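You operate a simulated robot arm through the tools that you are given. There is no shell and no other tool. Be economical: measure what you need, move in short steps, check, and stop when the job is done.

The job below is to be done with a simulated robot arm. You get a single attempt, and the scene is never put back.

TASK
Clear the band machine: bundle out, labels on the mat, sliding tray at LABEL, slider at blue.
Fine: slide the sliding tray to LOAD before you lift the bundle; the bundle goes into the turquoise tray, the block of labels on to the black mat; other goods stay put.

The check looks at the end state, three seconds after you hand in, the way a careful person would. Anything else that was tipped, shoved, dropped, spilled or broken makes it a failure.

THE ROBOT
A 6-joint arm with a two-finger parallel gripper, fixed in place. Base frame: the origin is at the foot of the arm, x ahead of it, y to its left, z up; the work surface is at about z = 94. Lengths are in cm, angles in degrees, forces in N, time in s.
With the tool pointing down near the work surface it reaches from about 22 to 66 cm from the base axis. Its first joint turns from -66.0 to 66.0 degrees. Payload 2.9 kg.
Tool frame: the origin (TCP) lies between the finger pads and is the grasp point; the fingertips stand 3 cm ahead of it; z points along the fingers, y is the line along which they close. Largest opening 11 cm; finger width 2, thickness 1; the body of the gripper, 4.8 by 11.2 cm, starts 5.5 cm behind the TCP.
Orientation is that of the tool frame in the base frame, as a unit quaternion [w, x, y, z]. With the fingers straight down and closing along the base's y, the tool's x points along the base's -x, its y along +y and its z along -z.

THE INTERFACE
- The arm moves only by the tool apply_moves. Its argument "moves" is a list of rows, each a list of 3 entries, a list of its own where there are three numbers: the finger opening in cm, from 0 to 11, then the shift along the tool's x, y, z in cm, then the turn, a rotation vector about the tool's x, y, z in degrees. In form: [[gripper, [dx, dy, dz], [wx, wy, wz]], ...]. A call has 1 to 20 rows; each row is the pose to reach, as a shift and turn from the pose commanded when the call began, along the tool's axes at that moment. A row lasts 0.2 s, in which the tool goes at most 5 cm and 8.6 degrees; a call with a longer step from one row to the next is refused whole, and so is a gripper value outside its range. Where a pose cannot be reached the arm comes as near as it can. A force on the tool above 60 N (or 10 N above the force at the start of the call, whichever is more), or a blocked arm, ends the call early, and 0.2 s more pass. The fingers move at their own pace (about 10.8 cm/s each) and stop on an object; they squeeze with about 37 N. The grip force told is the motor's: it shows also when the fingers shut on nothing. Time passes only in rows, and 0.2 s behind the last, so rows that repeat a pose let the fingers close. The reply holds the time, the measured pose of the TCP, the force on the tool along the base axes, the opening and the grip force, in the units named above and with some noise.
- Cameras (640 x 400 px; columns grow to the right, rows downward): "scene" is fixed at [9.08, 43.67, 140.02]; the picture's right is [-0.73, -0.68, 0.00], its down [-0.33, 0.35, -0.88] and it looks along [0.60, -0.64, -0.48] (base axes); focal length 229 px, centre (320, 200). "wrist" rides on the gripper at [7.2, 1.7, -10.3] in the tool frame; the picture's right is [-0.23, 0.97, 0.00], its down [-0.76, -0.18, -0.62] and it looks along [-0.61, -0.14, 0.78] (tool axes); focal length 222 px, centre (320, 200). There is no depth. A picture from a camera that has moved, and an enlarged one, comes with that camera's place and axes in the base frame and with its lens. The place of the scene camera against the robot may be out by one fixed shift of up to 1.8 cm in any direction.
- camera(camera): a new picture of that camera. It takes no simulated time.
- inspect(camera, box): a new picture of the part [left, top, right, bottom] of that camera's present view, enlarged. It takes no simulated time.
- finish_job(): hands the job in; it is judged then, once.

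Work in short steps. Places have to be worked out from the pictures, the camera data and where the tool is seen: move nearer, look again, correct. Check each grasp and each placing, and mend what went wrong. You have 120 turns and 84 pictures in all, those below and enlarged ones among them. Open the gripper and draw the arm clear of the work before you hand the job in, unless the task says otherwise; then end with one line.

The tools are called after "Call:" as name(argument=value, ...) on one line, values as JSON. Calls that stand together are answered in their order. apply_moves: Moves the arm, as the interface text tells. Its arguments: {"type":"object","properties":{"moves":{"type":"array","items":{"type":"array"}}},"required":["moves"]} The other tools are called the same way: camera (camera) takes a picture; inspect (camera, box) takes an enlarged picture of a part of a camera's view; finish_job () hands the job in.

At the start:

```text
time: 0.0
eef_pos: [35.52, -6.01, 133.31]
ee_rot: [0.001, 0.0, 1.0, -0.001]
wrist_force: [0.6, 0.3, 0.1]
finger_gap: 11.0
gripper_force: 0.2
```

scene: 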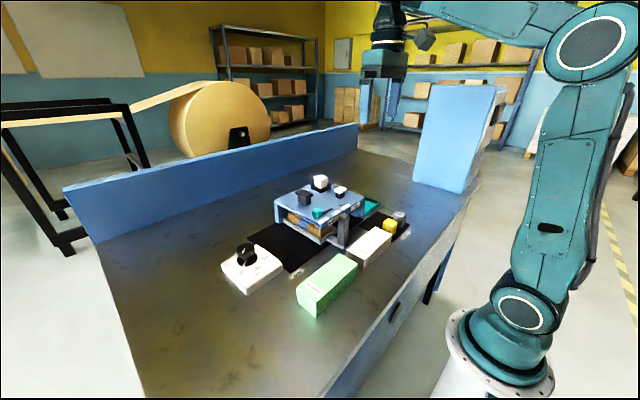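
wrist: 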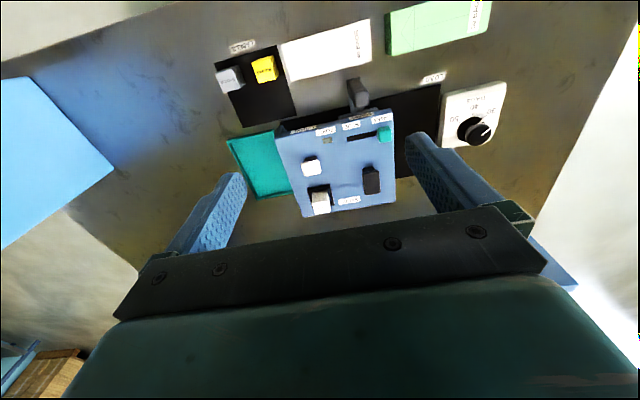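

The scene is small in both views, so I enlarge the machine area in each camera first.

Call:
inspect(camera="scene", box=[210, 160, 420, 320])

Call:
inspect(camera="wrist", box=[200, 0, 520, 220])

```text
2.50 times, centred on (315, 240) of scene
camera zoom: at [9.08, 43.67, 140.02], right [-0.73, -0.68, 0.0], down [-0.33, 0.35, -0.88], along [0.6, -0.64, -0.48], focal length 572 px, centre (332, 100)
```

zoom: 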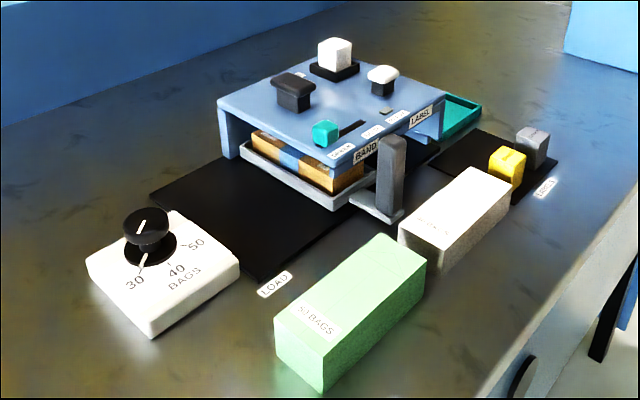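

```text
1.82 times, centred on (360, 110) of wrist
camera zoom: at [28.09, -4.4, 143.84], right [0.23, 0.97, 0.0], down [0.76, -0.18, 0.62], along [0.61, -0.14, -0.78], focal length 404 px, centre (247, 364)
```

zoom: 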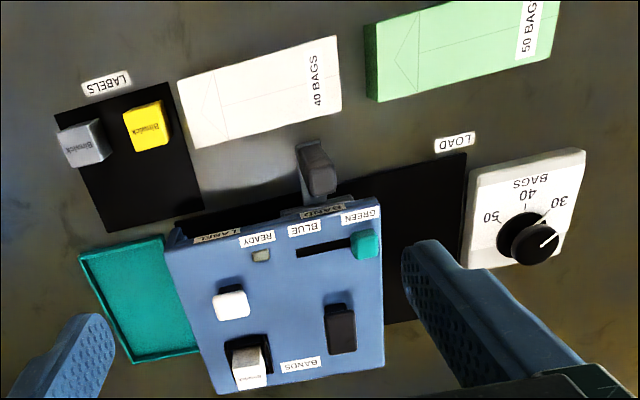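

The machine top is roughly x 43–64, y −17–5, z≈104. The handle post is near (41, 0), and its marks are at LOAD y≈16, BAND y≈0 and LABEL y≈−11. I'll bring the wrist camera lower for a closer look, staying well above everything.

Call:
apply_moves(moves=[[11, [0, 0, 4], [0, 0, 0]], [11, [0, 0, 8], [0, 0, 0]], [11, [0, 0, 12], [0, 0, 0]], [11, [0, 0, 12], [0, 0, 0]]])

Call:
camera(camera="wrist")

Call:
inspect(camera="scene", box=[260, 165, 420, 265])

```text
time: 1.0
eef_pos: [35.47, -6.06, 121.3]
ee_rot: [0.001, 0.0, 1.0, -0.001]
wrist_force: [0.6, 0.5, 0.1]
finger_gap: 10.99
gripper_force: 0.1
```

```text
79 pictures are left
camera wrist: at [28.05, -4.39, 131.82], right [0.23, 0.97, 0.0], down [0.76, -0.18, 0.62], along [0.61, -0.14, -0.78], focal length 222 px, centre (320, 200)
```

wrist: 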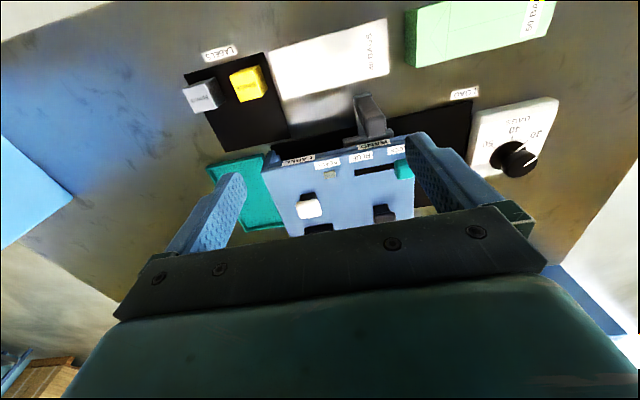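

```text
4.00 times, centred on (340, 215) of scene
camera zoom: at [9.08, 43.67, 140.02], right [-0.73, -0.68, 0.0], down [-0.33, 0.35, -0.88], along [0.6, -0.64, -0.48], focal length 915 px, centre (240, 140)
```

zoom: 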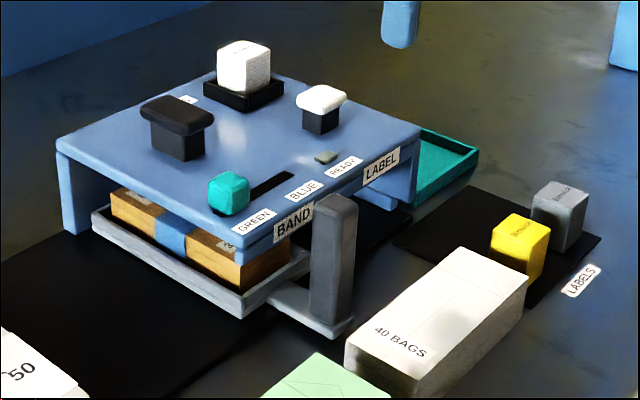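

Triangulating puts the handle post at about (40, −0.2), top z≈105, and the slider at about (46, 3). I move to just above the post with the fingers wide open and look again.

Call:
apply_moves(moves=[[11, [-2, 2, 3], [0, 0, 0]], [11, [-4.5, 4.5, 5], [0, 0, 0]], [11, [-4.5, 5.7, 8.5], [0, 0, 0]], [11, [-4.5, 5.7, 11.3], [0, 0, 0]], [11, [-4.5, 5.7, 11.3], [0, 0, 0]]])

Call:
camera(camera="wrist")

Call:
inspect(camera="scene", box=[260, 165, 420, 265])

```text
time: 2.2
eef_pos: [39.83, -0.59, 109.96]
ee_rot: [0.001, 0.0, 1.0, 0.0]
wrist_force: [-0.3, 0.3, -0.5]
finger_gap: 11.02
gripper_force: 0.1
```

```text
77 pictures are left
camera wrist: at [32.4, 1.1, 120.54], right [0.23, 0.97, 0.0], down [0.76, -0.18, 0.62], along [0.61, -0.14, -0.78], focal length 222 px, centre (320, 200)
```

wrist: 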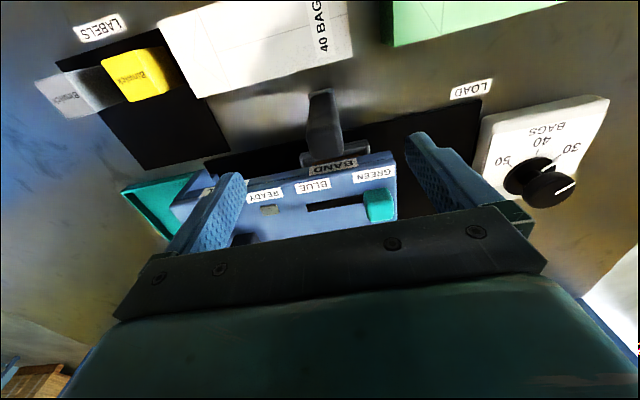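

```text
4.00 times, centred on (340, 215) of scene
camera zoom: at [9.08, 43.67, 140.02], right [-0.73, -0.68, 0.0], down [-0.33, 0.35, -0.88], along [0.6, -0.64, -0.48], focal length 915 px, centre (240, 140)
```

zoom: 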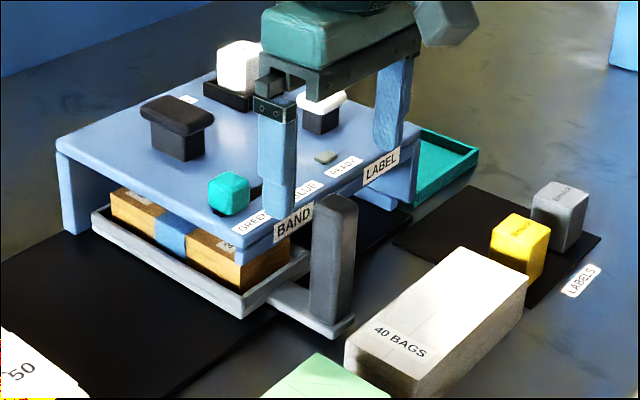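

Call:
inspect(camera="wrist", box=[240, 70, 420, 230])

```text
2.50 times, centred on (330, 150) of wrist
camera zoom: at [32.4, 1.1, 120.54], right [0.23, 0.97, 0.0], down [0.76, -0.18, 0.62], along [0.61, -0.14, -0.78], focal length 555 px, centre (295, 325)
```

zoom: 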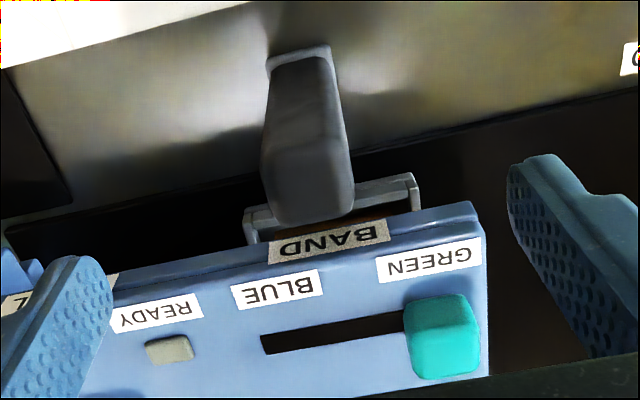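

The post top is about 2.6 cm square, centred near (39.6, −0.1). I lower the fingers straddling it to z≈102, with the gripper body staying above the machine top, then grip.

Call:
apply_moves(moves=[[8, [0.2, 0.5, 2], [0, 0, 0]], [8, [0.2, 0.5, 5], [0, 0, 0]], [8, [0.2, 0.5, 7.5], [0, 0, 0]], [8, [0.2, 0.5, 7.5], [0, 0, 0]], [1, [0.2, 0.5, 7.5], [0, 0, 0]], [1, [0.2, 0.5, 7.5], [0, 0, 0]], [1, [0.2, 0.5, 7.5], [0, 0, 0]]])

Call:
inspect(camera="scene", box=[260, 165, 420, 265])

```text
time: 3.8
eef_pos: [39.81, 0.05, 102.72]
ee_rot: [0.001, 0.0, 1.0, 0.0]
wrist_force: [-0.9, -0.7, -3.6]
finger_gap: 2.58
gripper_force: 45.3
```

```text
4.00 times, centred on (340, 215) of scene
camera zoom: at [9.08, 43.67, 140.03], right [-0.73, -0.68, 0.0], down [-0.33, 0.35, -0.88], along [0.6, -0.64, -0.48], focal length 915 px, centre (240, 140)
```

zoom: 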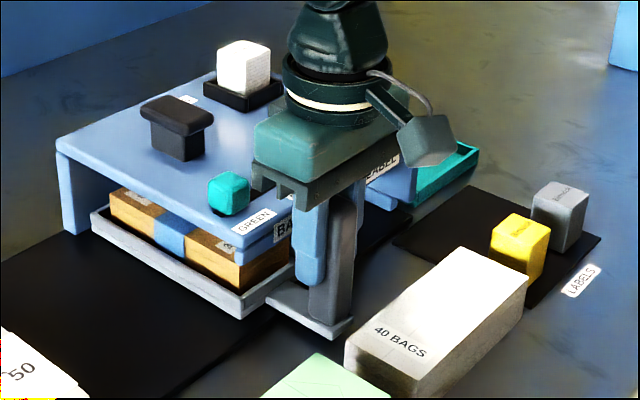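

The post is gripped (gap 2.58, y≈0.05). I slide the tray slowly toward +y and watch the force.

Call:
apply_moves(moves=[[1, [0, 0.7, 0], [0, 0, 0]], [1, [0, 1.5, 0], [0, 0, 0]], [1, [0, 2.5, 0], [0, 0, 0]], [1, [0, 3.5, 0], [0, 0, 0]], [1, [0, 4.5, 0], [0, 0, 0]], [1, [0, 5.5, 0], [0, 0, 0]], [1, [0, 6.5, 0], [0, 0, 0]], [1, [0, 7.5, 0], [0, 0, 0]], [1, [0, 8, 0], [0, 0, 0]], [1, [0, 8, 0], [0, 0, 0]]])

Call:
inspect(camera="scene", box=[210, 160, 420, 320])

```text
time: 6.0
eef_pos: [39.83, 8.14, 102.66]
ee_rot: [0.002, 0.0, 1.0, 0.0]
wrist_force: [-13.5, 0.0, 27.0]
finger_gap: 2.61
gripper_force: 44.9
```

```text
2.50 times, centred on (315, 240) of scene
camera zoom: at [9.0, 43.67, 140.03], right [-0.73, -0.68, 0.0], down [-0.32, 0.35, -0.88], along [0.6, -0.64, -0.48], focal length 572 px, centre (332, 100)
```

zoom: 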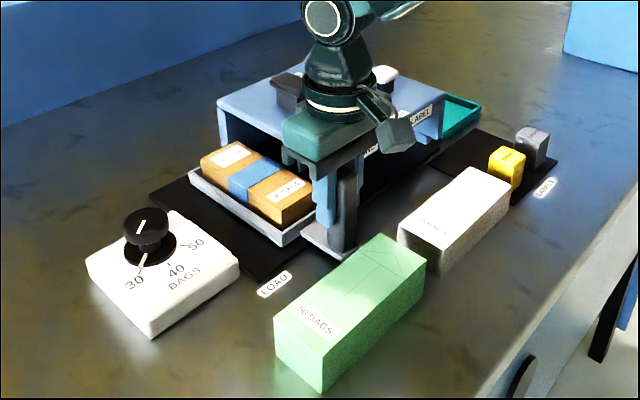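

The slide is going well and the bundle rides along. I continue to y≈15.9.

Call:
apply_moves(moves=[[1, [0, 1, 0], [0, 0, 0]], [1, [0, 2, 0], [0, 0, 0]], [1, [0, 3, 0], [0, 0, 0]], [1, [0, 4, 0], [0, 0, 0]], [1, [0, 5, 0], [0, 0, 0]], [1, [0, 6, 0], [0, 0, 0]], [1, [0, 7, 0], [0, 0, 0]], [1, [0, 7.7, 0], [0, 0, 0]], [1, [0, 7.7, 0], [0, 0, 0]]])

Call:
inspect(camera="scene", box=[210, 160, 420, 320])

Call:
camera(camera="wrist")

```text
time: 7.2
eef_pos: [39.9, 11.97, 102.69]
ee_rot: [-0.002, 0.011, 1.0, -0.007]
wrist_force: [-5.1, -18.5, 6.9]
finger_gap: 2.64
gripper_force: 45.1
stopped in row 6: the force on the tool passed its limit (the readings are from after the stop); the commanded pose is now the measured one
```

```text
2.50 times, centred on (315, 240) of scene
camera zoom: at [9.05, 43.61, 140.05], right [-0.73, -0.68, 0.0], down [-0.33, 0.35, -0.88], along [0.6, -0.64, -0.48], focal length 572 px, centre (332, 100)
```

zoom: 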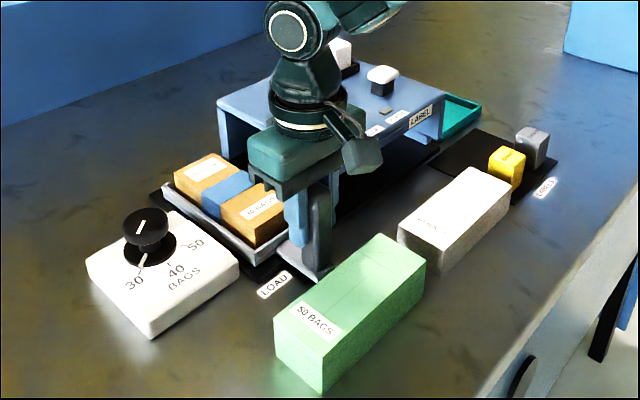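

```text
71 pictures are left
camera wrist: at [32.54, 13.89, 113.13], right [0.25, 0.97, -0.01], down [0.76, -0.19, 0.62], along [0.6, -0.16, -0.78], focal length 222 px, centre (320, 200)
```

wrist: 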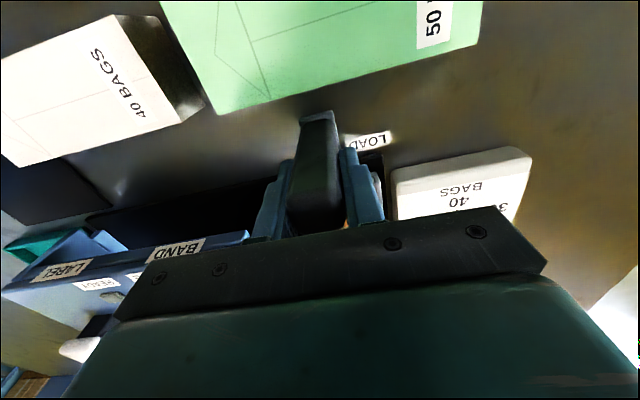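

It stopped at y≈12 by force, which could be the end stop or binding. I zoom in on the tray's leading edge before pushing further.

Call:
inspect(camera="scene", box=[250, 215, 350, 290])

Call:
inspect(camera="wrist", box=[250, 80, 450, 230])

```text
5.33 times, centred on (300, 252) of scene
camera zoom: at [9.05, 43.61, 140.05], right [-0.73, -0.68, 0.0], down [-0.33, 0.35, -0.88], along [0.6, -0.64, -0.48], focal length 1220 px, centre (427, -80)
```

zoom: 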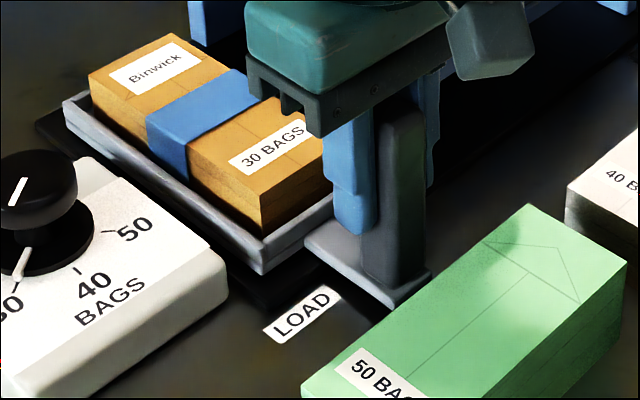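

```text
2.67 times, centred on (350, 155) of wrist
camera zoom: at [32.54, 13.89, 113.13], right [0.25, 0.97, -0.01], down [0.76, -0.19, 0.62], along [0.6, -0.16, -0.78], focal length 592 px, centre (240, 320)
```

zoom: 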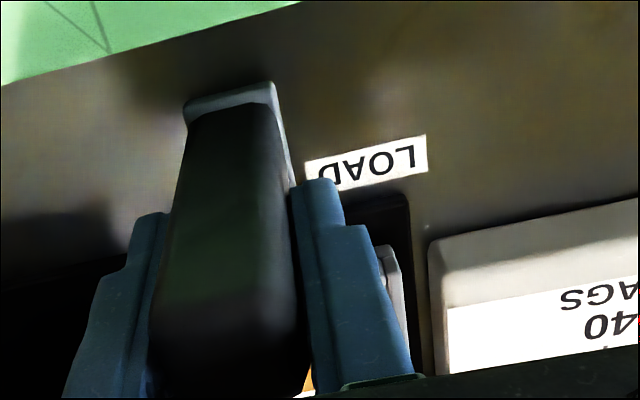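

Call:
apply_moves(moves=[[1, [0, 0.2, 0], [0, 0, 0]], [1, [0, 0.4, 0], [0, 0, 0]], [1, [0, 0.6, 0], [0, 0, 0]], [1, [0, 0.8, 0], [0, 0, 0]]])

Call:
inspect(camera="scene", box=[250, 215, 350, 290])

```text
time: 8.0
eef_pos: [39.79, 12.01, 102.64]
ee_rot: [-0.003, 0.018, 1.0, -0.009]
wrist_force: [-4.5, -17.9, 3.5]
finger_gap: 2.66
gripper_force: 44.9
stopped in row 3: the force on the tool passed its limit (the readings are from after the stop); the commanded pose is now the measured one
```

```text
5.33 times, centred on (300, 252) of scene
camera zoom: at [9.06, 43.61, 140.05], right [-0.73, -0.68, 0.0], down [-0.33, 0.35, -0.88], along [0.6, -0.64, -0.48], focal length 1220 px, centre (427, -80)
```

zoom: 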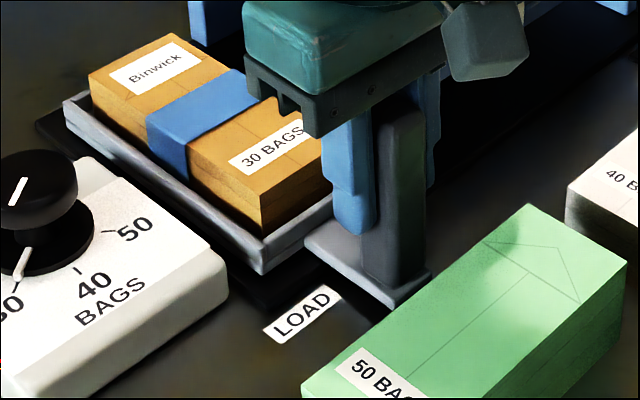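

It is at a hard end stop, so the tray is at LOAD. I open, rise, and undo the ~2° wrist deflection.

Call:
apply_moves(moves=[[6, [0, 0, 0], [0, 0, 0]], [6, [0, 0, 0], [0, 0, 0]], [6, [0, 0, 0], [-1, -0.3, -2]], [6, [0, 0, -3], [-1, -0.3, -2]], [6, [0, 0, -7], [-1, -0.3, -2]], [11, [0, 0, -12], [-1, -0.3, -2]], [11, [0, 0, -16], [-1, -0.3, -2]], [11, [0, 0, -16], [-1, -0.3, -2]]])

Call:
camera(camera="wrist")

Call:
inspect(camera="scene", box=[240, 195, 360, 290])

```text
time: 9.8
eef_pos: [39.96, 12.48, 118.76]
ee_rot: [0.0, 0.0, 1.0, -0.001]
wrist_force: [-0.6, 0.6, -0.8]
finger_gap: 11.02
gripper_force: 0.0
```

```text
67 pictures are left
camera wrist: at [32.54, 14.12, 129.2], right [0.23, 0.97, 0.0], down [0.76, -0.18, 0.62], along [0.61, -0.14, -0.78], focal length 222 px, centre (320, 200)
```

wrist: 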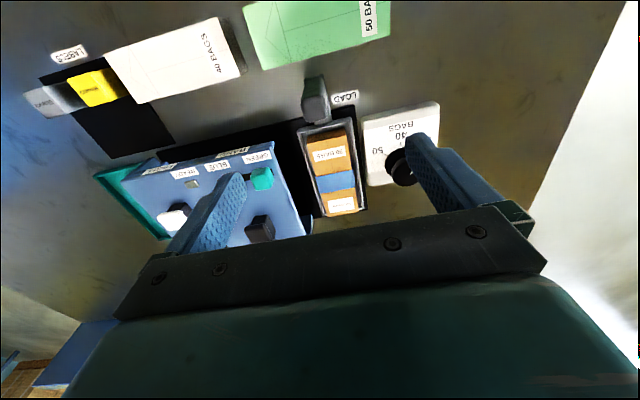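

```text
4.21 times, centred on (300, 242) of scene
camera zoom: at [9.08, 43.67, 140.02], right [-0.73, -0.68, 0.0], down [-0.33, 0.35, -0.88], along [0.6, -0.64, -0.48], focal length 963 px, centre (404, 21)
```

zoom: 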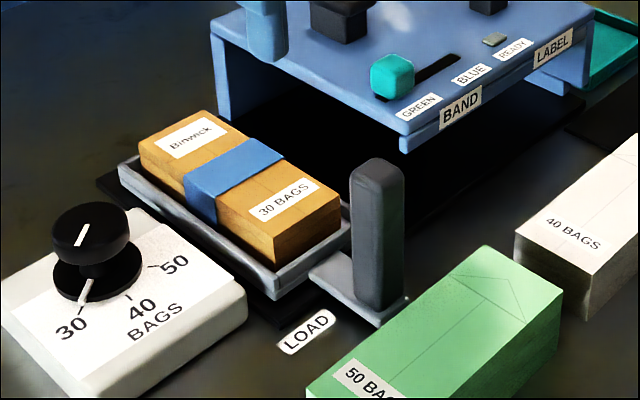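

The bundle's top centre looks to be about (52, 12.4), ~6 cm wide, top z≈100.5. I hover over the blue band with the opening at 8 cm and check alignment.

Call:
apply_moves(moves=[[8, [-4, -0.1, 0], [0, 0, 0]], [8, [-8, -0.1, 2], [0, 0, 0]], [8, [-12, -0.1, 4], [0, 0, 0]], [8, [-12, -0.1, 8], [0, 0, 0]], [8, [-12, -0.1, 11], [0, 0, 0]], [8, [-12, -0.1, 11], [0, 0, 0]]])

Call:
camera(camera="wrist")

Call:
inspect(camera="scene", box=[240, 195, 360, 290])

```text
time: 11.2
eef_pos: [52.12, 12.36, 107.51]
ee_rot: [0.0, 0.0, 1.0, -0.001]
wrist_force: [0.0, 0.0, -0.1]
finger_gap: 7.99
gripper_force: 0.1
```

```text
65 pictures are left
camera wrist: at [44.68, 13.95, 118.12], right [0.23, 0.97, 0.0], down [0.76, -0.18, 0.62], along [0.61, -0.14, -0.78], focal length 222 px, centre (320, 200)
```

wrist: 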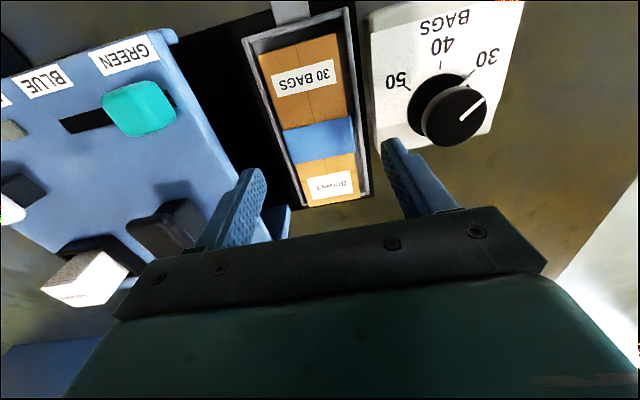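

```text
4.21 times, centred on (300, 242) of scene
camera zoom: at [9.08, 43.67, 140.02], right [-0.73, -0.68, 0.0], down [-0.33, 0.35, -0.88], along [0.6, -0.64, -0.48], focal length 963 px, centre (404, 21)
```

zoom: 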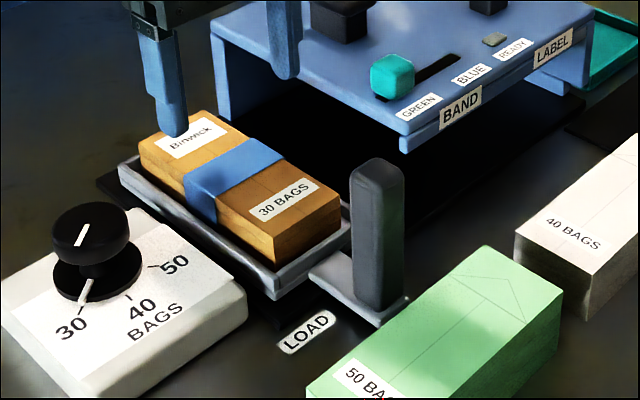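

The bundle spans x 45.4–59.2 and y 9.4–14.8, centred (52.2, 12.1). I shift −0.25 in y, descend to z≈101.3 so the tips stay above the tray walls, and close.

Call:
apply_moves(moves=[[8, [0, -0.25, 2], [0, 0, 0]], [8, [0, -0.25, 4], [0, 0, 0]], [8, [0, -0.25, 5.5], [0, 0, 0]], [8, [0, -0.25, 6.4], [0, 0, 0]], [8, [0, -0.25, 6.4], [0, 0, 0]]])

Call:
inspect(camera="scene", box=[240, 195, 360, 290])

Call:
camera(camera="wrist")

```text
time: 12.4
eef_pos: [51.87, 12.03, 101.1]
ee_rot: [-0.001, 0.001, 1.0, -0.001]
wrist_force: [0.4, -0.9, -0.1]
finger_gap: 7.98
gripper_force: 0.1
```

```text
4.21 times, centred on (300, 242) of scene
camera zoom: at [9.08, 43.67, 140.02], right [-0.73, -0.68, 0.0], down [-0.33, 0.35, -0.88], along [0.6, -0.64, -0.48], focal length 963 px, centre (404, 21)
```

zoom: 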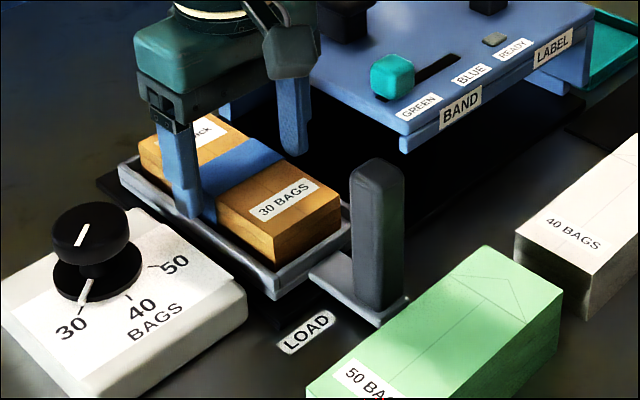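

```text
62 pictures are left
camera wrist: at [44.56, 13.71, 111.63], right [0.23, 0.97, 0.0], down [0.76, -0.18, 0.62], along [0.61, -0.14, -0.78], focal length 222 px, centre (320, 200)
```

wrist: 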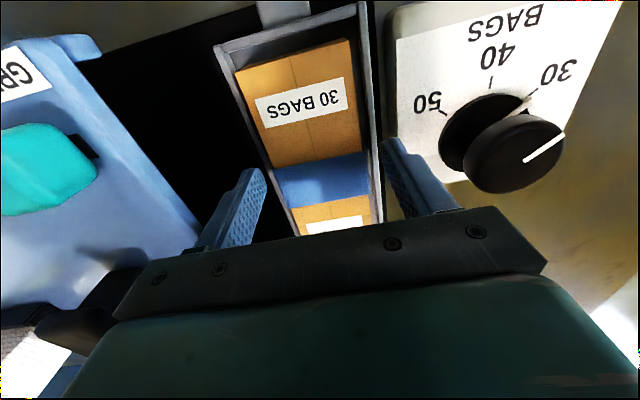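

The fingers straddle the bundle, tips about at wall height. I close now.

Call:
apply_moves(moves=[[6, [0, 0, 0], [0, 0, 0]], [3, [0, 0, 0], [0, 0, 0]], [3, [0, 0, 0], [0, 0, 0]], [3, [0, 0, 0], [0, 0, 0]]])

Call:
inspect(camera="scene", box=[240, 195, 360, 290])

```text
time: 13.4
eef_pos: [51.84, 12.16, 101.17]
ee_rot: [-0.001, -0.001, 1.0, 0.0]
wrist_force: [-0.1, -0.8, -0.6]
finger_gap: 5.92
gripper_force: 37.5
```

```text
4.21 times, centred on (300, 242) of scene
camera zoom: at [9.08, 43.67, 140.02], right [-0.73, -0.68, 0.0], down [-0.33, 0.35, -0.88], along [0.6, -0.64, -0.48], focal length 963 px, centre (404, 21)
```

zoom: 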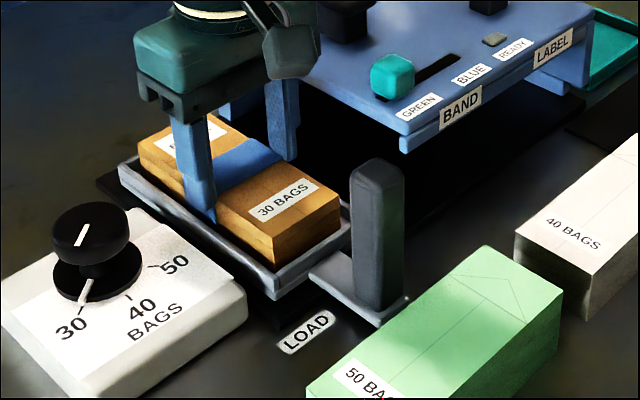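

Gripped with a gap of 5.92. I lift straight up, slowly at first.

Call:
apply_moves(moves=[[3, [0, 0, -0.5], [0, 0, 0]], [3, [0, 0, -1.2], [0, 0, 0]], [3, [0, 0, -2.2], [0, 0, 0]], [3, [0, 0, -4], [0, 0, 0]], [3, [0, 0, -6], [0, 0, 0]], [3, [0, 0, -8.5], [0, 0, 0]], [3, [0, 0, -11], [0, 0, 0]], [3, [0, 0, -14], [0, 0, 0]], [3, [0, 0, -17], [0, 0, 0]], [3, [0, 0, -19], [0, 0, 0]], [3, [0, 0, -20], [0, 0, 0]]])

Call:
camera(camera="scene")

Call:
camera(camera="wrist")

```text
time: 15.8
eef_pos: [51.96, 12.14, 121.24]
ee_rot: [-0.001, 0.001, 1.0, -0.001]
wrist_force: [0.2, -0.3, -1.5]
finger_gap: 5.93
gripper_force: 36.8
```

```text
60 pictures are left
```

scene: 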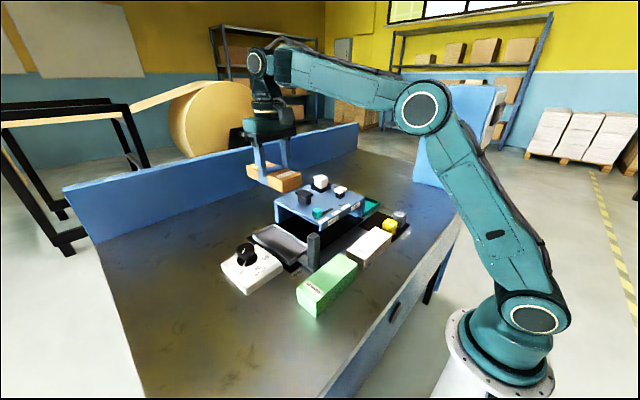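

```text
59 pictures are left
camera wrist: at [44.63, 13.77, 131.77], right [0.23, 0.97, 0.0], down [0.76, -0.18, 0.62], along [0.61, -0.14, -0.78], focal length 222 px, centre (320, 200)
```

wrist: 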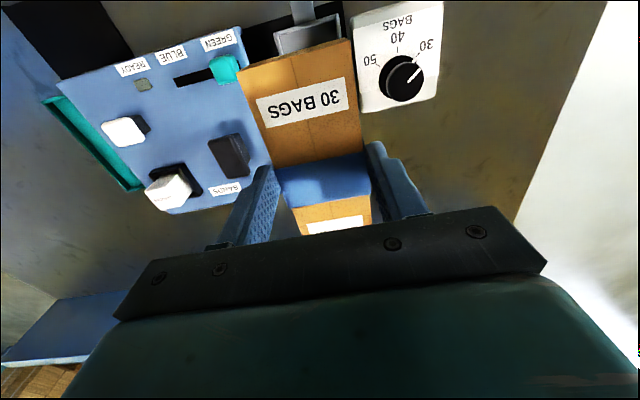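

The bundle is held level. I carry it high across the machine toward −y to about y=−22, then look at the turquoise tray.

Call:
apply_moves(moves=[[3, [0, -1.5, 0], [0, 0, 0]], [3, [0, -4, 0], [0, 0, 0]], [3, [0, -7, 0], [0, 0, 0]], [3, [0, -10, 0], [0, 0, 0]], [3, [0, -13, 0], [0, 0, 0]], [3, [0, -16, 0], [0, 0, 0]], [3, [0, -19, 0], [0, 0, 0]], [3, [0, -22, 0], [0, 0, 0]], [3, [0, -25, 0], [0, 0, 0]], [3, [0, -28, 0], [0, 0, 0]], [3, [0, -31, 0], [0, 0, 0]], [3, [0, -34, 0], [0, 0, 0]], [3, [0, -36, 0], [0, 0, 0]], [3, [0, -36, 0], [0, 0, 0]]])

Call:
camera(camera="wrist")

Call:
inspect(camera="scene", box=[270, 110, 430, 250])

```text
time: 18.8
eef_pos: [51.95, -23.86, 121.31]
ee_rot: [-0.001, 0.0, 1.0, -0.001]
wrist_force: [-0.8, 0.1, -1.6]
finger_gap: 5.93
gripper_force: 36.9
```

```text
58 pictures are left
camera wrist: at [44.59, -22.21, 131.71], right [0.23, 0.97, 0.0], down [0.76, -0.18, 0.62], along [0.61, -0.14, -0.78], focal length 222 px, centre (320, 200)
```

wrist: 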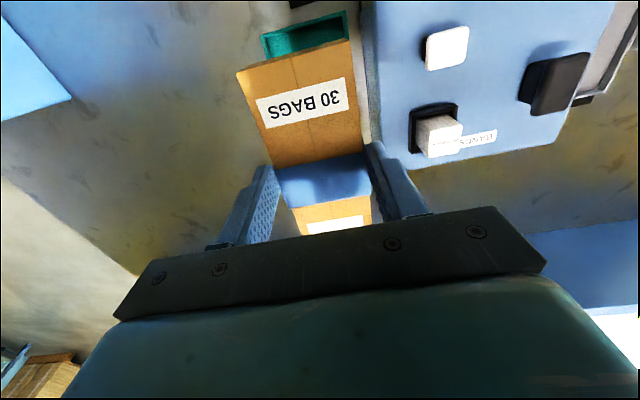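

```text
2.86 times, centred on (350, 180) of scene
camera zoom: at [9.08, 43.67, 140.02], right [-0.73, -0.68, 0.0], down [-0.33, 0.35, -0.88], along [0.6, -0.64, -0.48], focal length 654 px, centre (234, 257)
```

zoom: 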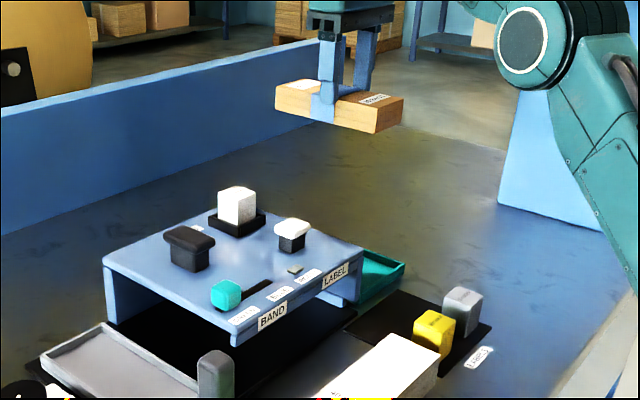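

The turquoise tray spans roughly x 44.4–61.5 and y −29.8–−18.9, centred (53, −24.3). I centre the bundle over it and lower to z≈102.

Call:
apply_moves(moves=[[3, [-0.7, -0.6, 0], [0, 0, 0]], [3, [-0.7, -0.6, 2], [0, 0, 0]], [3, [-0.7, -0.6, 5], [0, 0, 0]], [3, [-0.7, -0.6, 8], [0, 0, 0]], [3, [-0.7, -0.6, 11], [0, 0, 0]], [3, [-0.7, -0.6, 14], [0, 0, 0]], [3, [-0.7, -0.6, 17], [0, 0, 0]], [3, [-0.7, -0.6, 19], [0, 0, 0]], [3, [-0.7, -0.6, 19], [0, 0, 0]]])

Call:
camera(camera="wrist")

Call:
inspect(camera="scene", box=[290, 140, 430, 250])

```text
time: 20.8
eef_pos: [52.9, -24.59, 102.25]
ee_rot: [0.0, 0.0, 1.0, -0.001]
wrist_force: [-0.4, 0.0, -1.6]
finger_gap: 5.94
gripper_force: 37.6
```

```text
56 pictures are left
camera wrist: at [45.36, -22.97, 112.8], right [0.23, 0.97, 0.0], down [0.76, -0.18, 0.62], along [0.61, -0.14, -0.78], focal length 222 px, centre (320, 200)
```

wrist: 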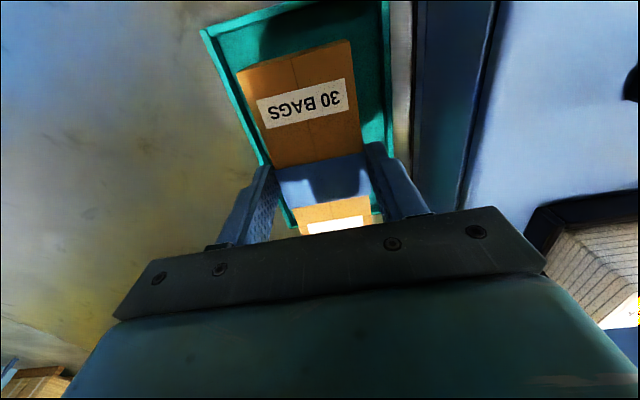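

```text
3.64 times, centred on (360, 195) of scene
camera zoom: at [9.08, 43.67, 140.02], right [-0.73, -0.68, 0.0], down [-0.33, 0.35, -0.88], along [0.6, -0.64, -0.48], focal length 832 px, centre (174, 218)
```

zoom: 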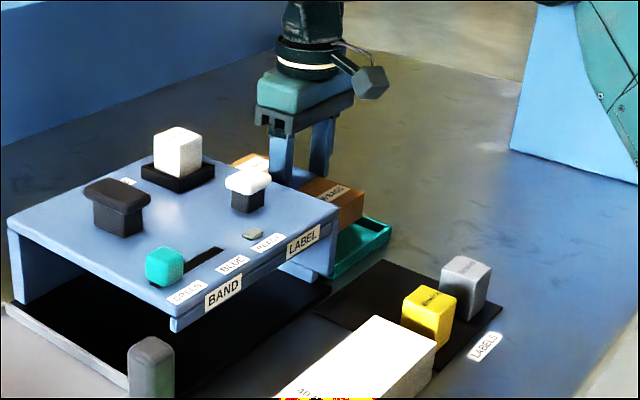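

The bundle is centred in y but about 0.5 cm far in x. I shift back and lower in small steps to contact.

Call:
apply_moves(moves=[[3, [0.6, 0.1, 0], [0, 0, 0]], [3, [0.6, 0.1, 0.6], [0, 0, 0]], [3, [0.6, 0.1, 1.0], [0, 0, 0]], [3, [0.6, 0.1, 1.3], [0, 0, 0]], [3, [0.6, 0.1, 1.3], [0, 0, 0]]])

```text
time: 22.0
eef_pos: [52.17, -24.41, 101.07]
ee_rot: [-0.001, 0.0, 1.0, 0.0]
wrist_force: [-0.6, 0.6, -1.7]
finger_gap: 5.9
gripper_force: 37.1
```

Not in contact yet (still −1.7 N). I keep lowering in 0.2 cm steps.

Call:
apply_moves(moves=[[3, [0, 0, 0.2], [0, 0, 0]], [3, [0, 0, 0.4], [0, 0, 0]], [3, [0, 0, 0.4], [0, 0, 0]]])

Call:
apply_moves(moves=[[3, [0, 0, 0.15], [0, 0, 0]], [3, [0, 0, 0.3], [0, 0, 0]], [3, [0, 0, 0.3], [0, 0, 0]]])

```text
time: 22.8
eef_pos: [52.12, -24.41, 100.66]
ee_rot: [-0.002, 0.0, 1.0, 0.0]
wrist_force: [0.1, 0.4, -1.2]
finger_gap: 5.96
gripper_force: 37.2
```

```text
time: 23.6
eef_pos: [52.19, -24.43, 100.29]
ee_rot: [-0.001, 0.0, 1.0, -0.001]
wrist_force: [0.0, 0.2, -1.3]
finger_gap: 5.94
gripper_force: 36.9
```

Call:
apply_moves(moves=[[3, [0, 0, 0.15], [0, 0, 0]], [3, [0, 0, 0.3], [0, 0, 0]], [3, [0, 0, 0.3], [0, 0, 0]]])

Call:
inspect(camera="scene", box=[330, 170, 410, 220])

```text
time: 24.4
eef_pos: [52.09, -24.44, 99.89]
ee_rot: [0.0, 0.0, 1.0, -0.001]
wrist_force: [0.1, -0.7, -1.1]
finger_gap: 5.94
gripper_force: 36.9
```

```text
8.00 times, centred on (370, 195) of scene
camera zoom: at [9.08, 43.67, 140.02], right [-0.73, -0.68, 0.0], down [-0.33, 0.35, -0.88], along [0.6, -0.64, -0.48], focal length 1830 px, centre (-80, 240)
```

zoom: 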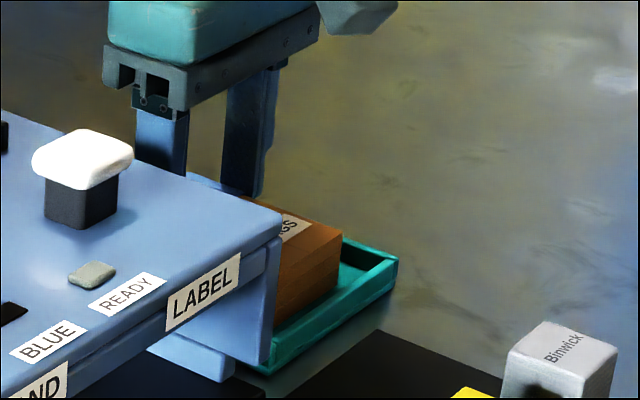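

Call:
apply_moves(moves=[[3, [0, 0, 0.15], [0, 0, 0]], [3, [0, 0, 0.3], [0, 0, 0]], [3, [0, 0, 0.3], [0, 0, 0]]])

```text
time: 25.2
eef_pos: [52.1, -24.48, 99.66]
ee_rot: [0.001, 0.001, 1.0, -0.002]
wrist_force: [-2.6, -0.6, 14.2]
finger_gap: 5.91
gripper_force: 37.3
```

Contact at 14 N: the bundle is on the tray floor. I ease off 0.1, open modestly to stay off the rims, and rise straight up.

Call:
apply_moves(moves=[[3, [0, 0, -0.15], [0, 0, 0]], [7.3, [0, 0, -0.15], [0, 0, 0]], [7.3, [0, 0, -0.15], [0, 0, 0]], [7.3, [0, 0, -1], [0, 0, 0]], [7.3, [0, 0, -3], [0, 0, 0]], [7.3, [0, 0, -7], [0, 0, 0]], [7.3, [0, 0, -11], [0, 0, 0]], [7.3, [0, 0, -15], [0, 0, 0]], [7.3, [0, 0, -19], [0, 0, 0]], [7.3, [0, 0, -20], [0, 0, 0]]])

Call:
camera(camera="wrist")

Call:
inspect(camera="scene", box=[290, 140, 430, 250])

```text
time: 27.4
eef_pos: [52.04, -24.28, 119.7]
ee_rot: [-0.001, 0.0, 1.0, -0.001]
wrist_force: [0.2, -0.2, 0.2]
finger_gap: 7.29
gripper_force: 0.1
```

```text
53 pictures are left
camera wrist: at [44.71, -22.65, 130.26], right [0.23, 0.97, 0.0], down [0.76, -0.18, 0.62], along [0.61, -0.14, -0.78], focal length 222 px, centre (320, 200)
```

wrist: 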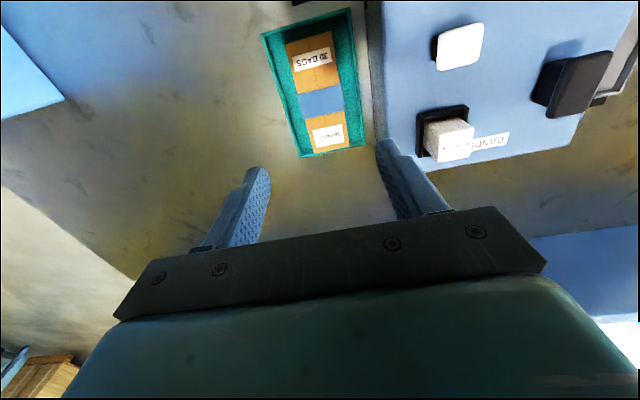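

```text
3.64 times, centred on (360, 195) of scene
camera zoom: at [9.08, 43.67, 140.02], right [-0.73, -0.68, 0.0], down [-0.33, 0.35, -0.88], along [0.6, -0.64, -0.48], focal length 832 px, centre (174, 218)
```

zoom: 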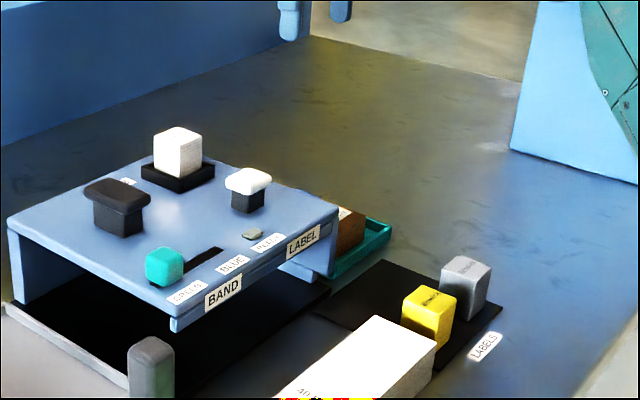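

Call:
inspect(camera="wrist", box=[250, 0, 410, 160])

Call:
inspect(camera="wrist", box=[400, 20, 620, 180])

Call:
inspect(camera="scene", box=[290, 165, 370, 215])

```text
2.50 times, centred on (330, 80) of wrist
camera zoom: at [44.71, -22.65, 130.26], right [0.23, 0.97, 0.0], down [0.76, -0.18, 0.62], along [0.61, -0.14, -0.78], focal length 555 px, centre (295, 500)
```

zoom: 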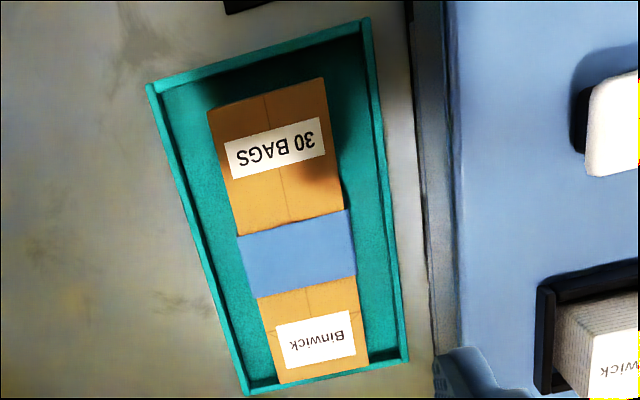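

```text
2.50 times, centred on (510, 100) of wrist
camera zoom: at [44.71, -22.65, 130.26], right [0.23, 0.97, 0.0], down [0.76, -0.18, 0.62], along [0.61, -0.14, -0.78], focal length 555 px, centre (-155, 450)
```

zoom: 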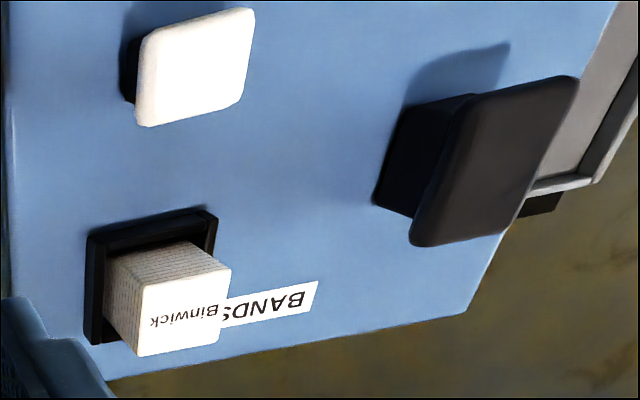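

```text
8.00 times, centred on (330, 190) of scene
camera zoom: at [9.08, 43.67, 140.02], right [-0.73, -0.68, 0.0], down [-0.33, 0.35, -0.88], along [0.6, -0.64, -0.48], focal length 1830 px, centre (240, 280)
```

zoom: 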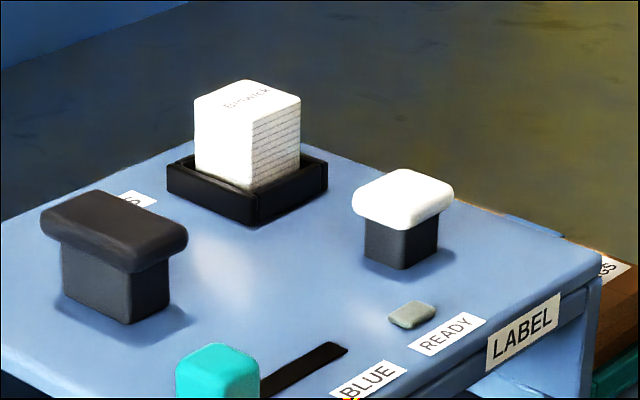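

The white "Binwick" stack in the black holder is the block of labels (top ~3.5 cm square, near (58, −11.2), z≈108.7). I hover above it and verify.

Call:
apply_moves(moves=[[6, [-2, 3, 0], [0, 0, 0]], [6, [-3, 6, 0], [0, 0, 0]], [6, [-4.5, 9, 0], [0, 0, 0]], [6, [-6, 12, 0], [0, 0, 0]], [6, [-6, 13, 2], [0, 0, 0]], [6, [-6, 13, 4], [0, 0, 0]], [6, [-6, 13, 4], [0, 0, 0]]])

Call:
camera(camera="wrist")

Call:
inspect(camera="scene", box=[290, 155, 370, 215])

```text
time: 29.0
eef_pos: [58.0, -11.45, 115.7]
ee_rot: [-0.001, 0.0, 1.0, -0.001]
wrist_force: [-0.1, 0.2, 0.5]
finger_gap: 5.99
gripper_force: 0.1
```

```text
48 pictures are left
camera wrist: at [50.68, -9.83, 126.25], right [0.23, 0.97, 0.0], down [0.76, -0.18, 0.62], along [0.61, -0.14, -0.78], focal length 222 px, centre (320, 200)
```

wrist: 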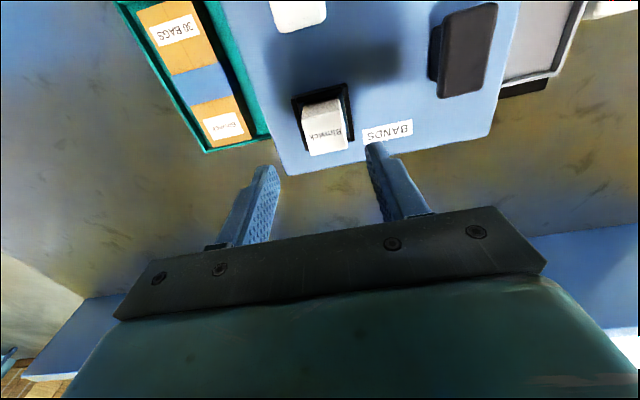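

```text
6.67 times, centred on (330, 185) of scene
camera zoom: at [9.08, 43.67, 140.02], right [-0.73, -0.68, 0.0], down [-0.33, 0.35, -0.88], along [0.6, -0.64, -0.48], focal length 1525 px, centre (253, 300)
```

zoom: 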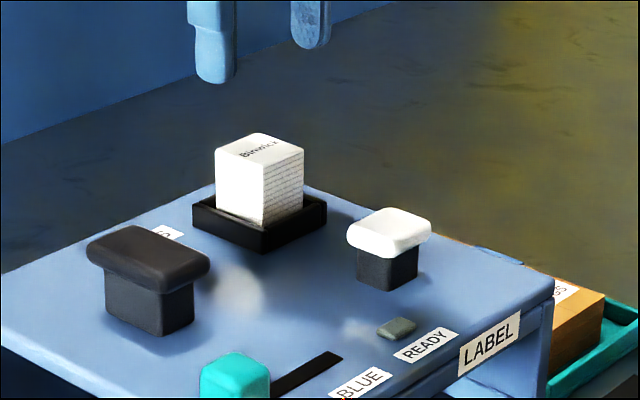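

Triangulating gives the block's top centre at about (57.7, −10.9), z≈108.1, with the holder rim around 104.8. I descend to TCP z≈108.6, keeping the tips above the rim, and close.

Call:
apply_moves(moves=[[6, [0.3, 0.6, 1], [0, 0, 0]], [6, [0.3, 0.6, 3.5], [0, 0, 0]], [6, [0.3, 0.6, 5.5], [0, 0, 0]], [6, [0.3, 0.6, 7], [0, 0, 0]], [6, [0.3, 0.6, 7], [0, 0, 0]]])

Call:
inspect(camera="scene", box=[290, 155, 370, 215])

Call:
camera(camera="wrist")

```text
time: 30.2
eef_pos: [57.63, -10.77, 108.58]
ee_rot: [0.0, 0.0, 1.0, -0.001]
wrist_force: [1.0, 0.5, 0.5]
finger_gap: 6.02
gripper_force: 0.2
```

```text
6.67 times, centred on (330, 185) of scene
camera zoom: at [9.08, 43.67, 140.02], right [-0.73, -0.68, 0.0], down [-0.33, 0.35, -0.88], along [0.6, -0.64, -0.48], focal length 1525 px, centre (253, 300)
```

zoom: 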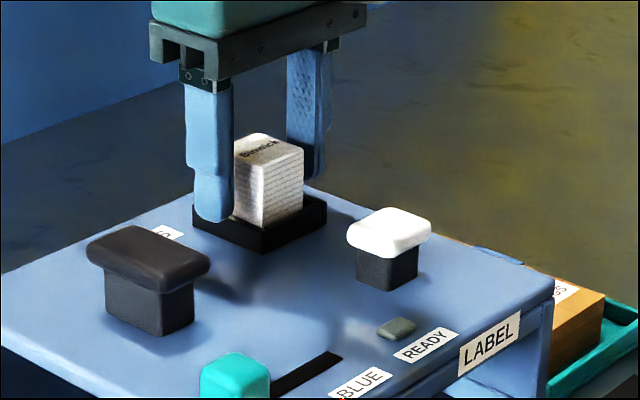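

```text
45 pictures are left
camera wrist: at [50.32, -9.17, 119.06], right [0.23, 0.97, 0.0], down [0.76, -0.18, 0.62], along [0.61, -0.14, -0.78], focal length 222 px, centre (320, 200)
```

wrist: 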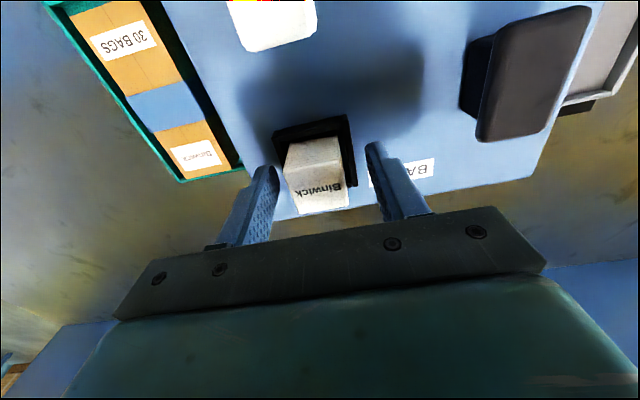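

Call:
apply_moves(moves=[[4, [0, 0, 0], [0, 0, 0]], [2, [0, 0, 0], [0, 0, 0]], [2, [0, 0, 0], [0, 0, 0]], [2, [0, 0, -0.5], [0, 0, 0]], [2, [0, 0, -1.5], [0, 0, 0]], [2, [0, 0, -3.5], [0, 0, 0]], [2, [0, 0, -6], [0, 0, 0]], [2, [0, 0, -9], [0, 0, 0]], [2, [0, 0, -9], [0, 0, 0]]])

Call:
camera(camera="wrist")

Call:
inspect(camera="scene", box=[290, 140, 370, 215])

```text
time: 32.2
eef_pos: [57.71, -10.82, 117.58]
ee_rot: [-0.001, -0.001, 1.0, 0.0]
wrist_force: [-0.1, 0.2, -1.0]
finger_gap: 3.33
gripper_force: 37.4
```

```text
44 pictures are left
camera wrist: at [50.46, -9.21, 128.17], right [0.23, 0.97, 0.0], down [0.76, -0.18, 0.62], along [0.61, -0.14, -0.78], focal length 222 px, centre (320, 200)
```

wrist: 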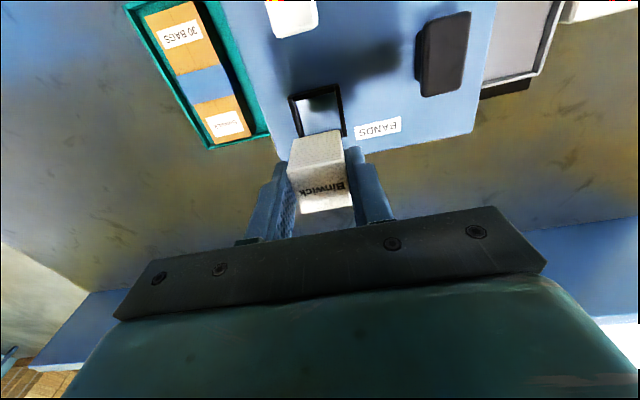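

```text
5.33 times, centred on (330, 178) of scene
camera zoom: at [9.08, 43.67, 140.02], right [-0.73, -0.68, 0.0], down [-0.33, 0.35, -0.88], along [0.6, -0.64, -0.48], focal length 1220 px, centre (267, 320)
```

zoom: 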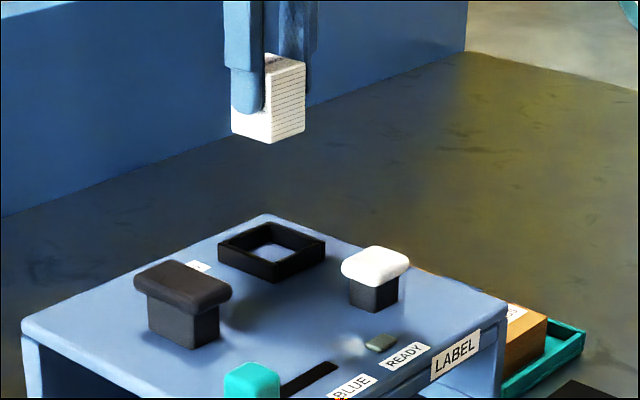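

The labels are held (gap 3.33) and the holder is empty. I carry the block high to above the free rear part of the black mat, near (38.5, −19.5).

Call:
apply_moves(moves=[[2, [2, -1, 0], [0, 0, 0]], [2, [5, -2.3, 0], [0, 0, 0]], [2, [8, -3.6, 0], [0, 0, 0]], [2, [11, -5, 0], [0, 0, 0]], [2, [14, -6.4, 0], [0, 0, 0]], [2, [17, -7.7, 0], [0, 0, 0]], [2, [19.2, -8.7, 0], [0, 0, 0]], [2, [19.2, -8.7, 3], [0, 0, 0]], [2, [19.2, -8.7, 6], [0, 0, 0]], [2, [19.2, -8.7, 6], [0, 0, 0]]])

Call:
camera(camera="wrist")

Call:
inspect(camera="scene", box=[330, 150, 450, 250])

```text
time: 34.4
eef_pos: [38.41, -19.47, 111.79]
ee_rot: [-0.001, 0.0, 1.0, 0.0]
wrist_force: [0.2, 0.8, -0.5]
finger_gap: 3.29
gripper_force: 36.7
```

```text
42 pictures are left
camera wrist: at [31.09, -17.88, 122.29], right [0.23, 0.97, 0.0], down [0.76, -0.18, 0.62], along [0.61, -0.14, -0.78], focal length 222 px, centre (320, 200)
```

wrist: 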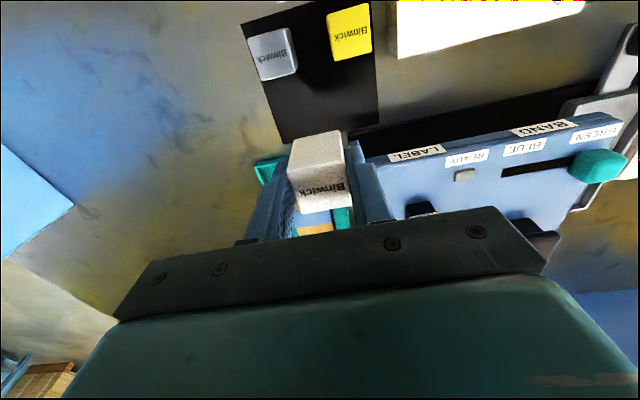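

```text
4.00 times, centred on (390, 200) of scene
camera zoom: at [9.08, 43.67, 140.02], right [-0.73, -0.68, 0.0], down [-0.33, 0.35, -0.88], along [0.6, -0.64, -0.48], focal length 915 px, centre (40, 200)
```

zoom: 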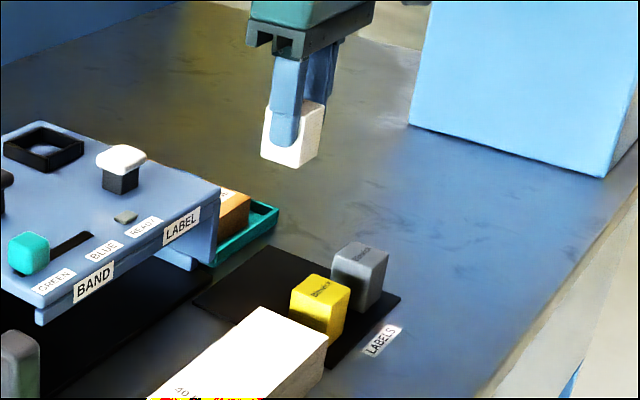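

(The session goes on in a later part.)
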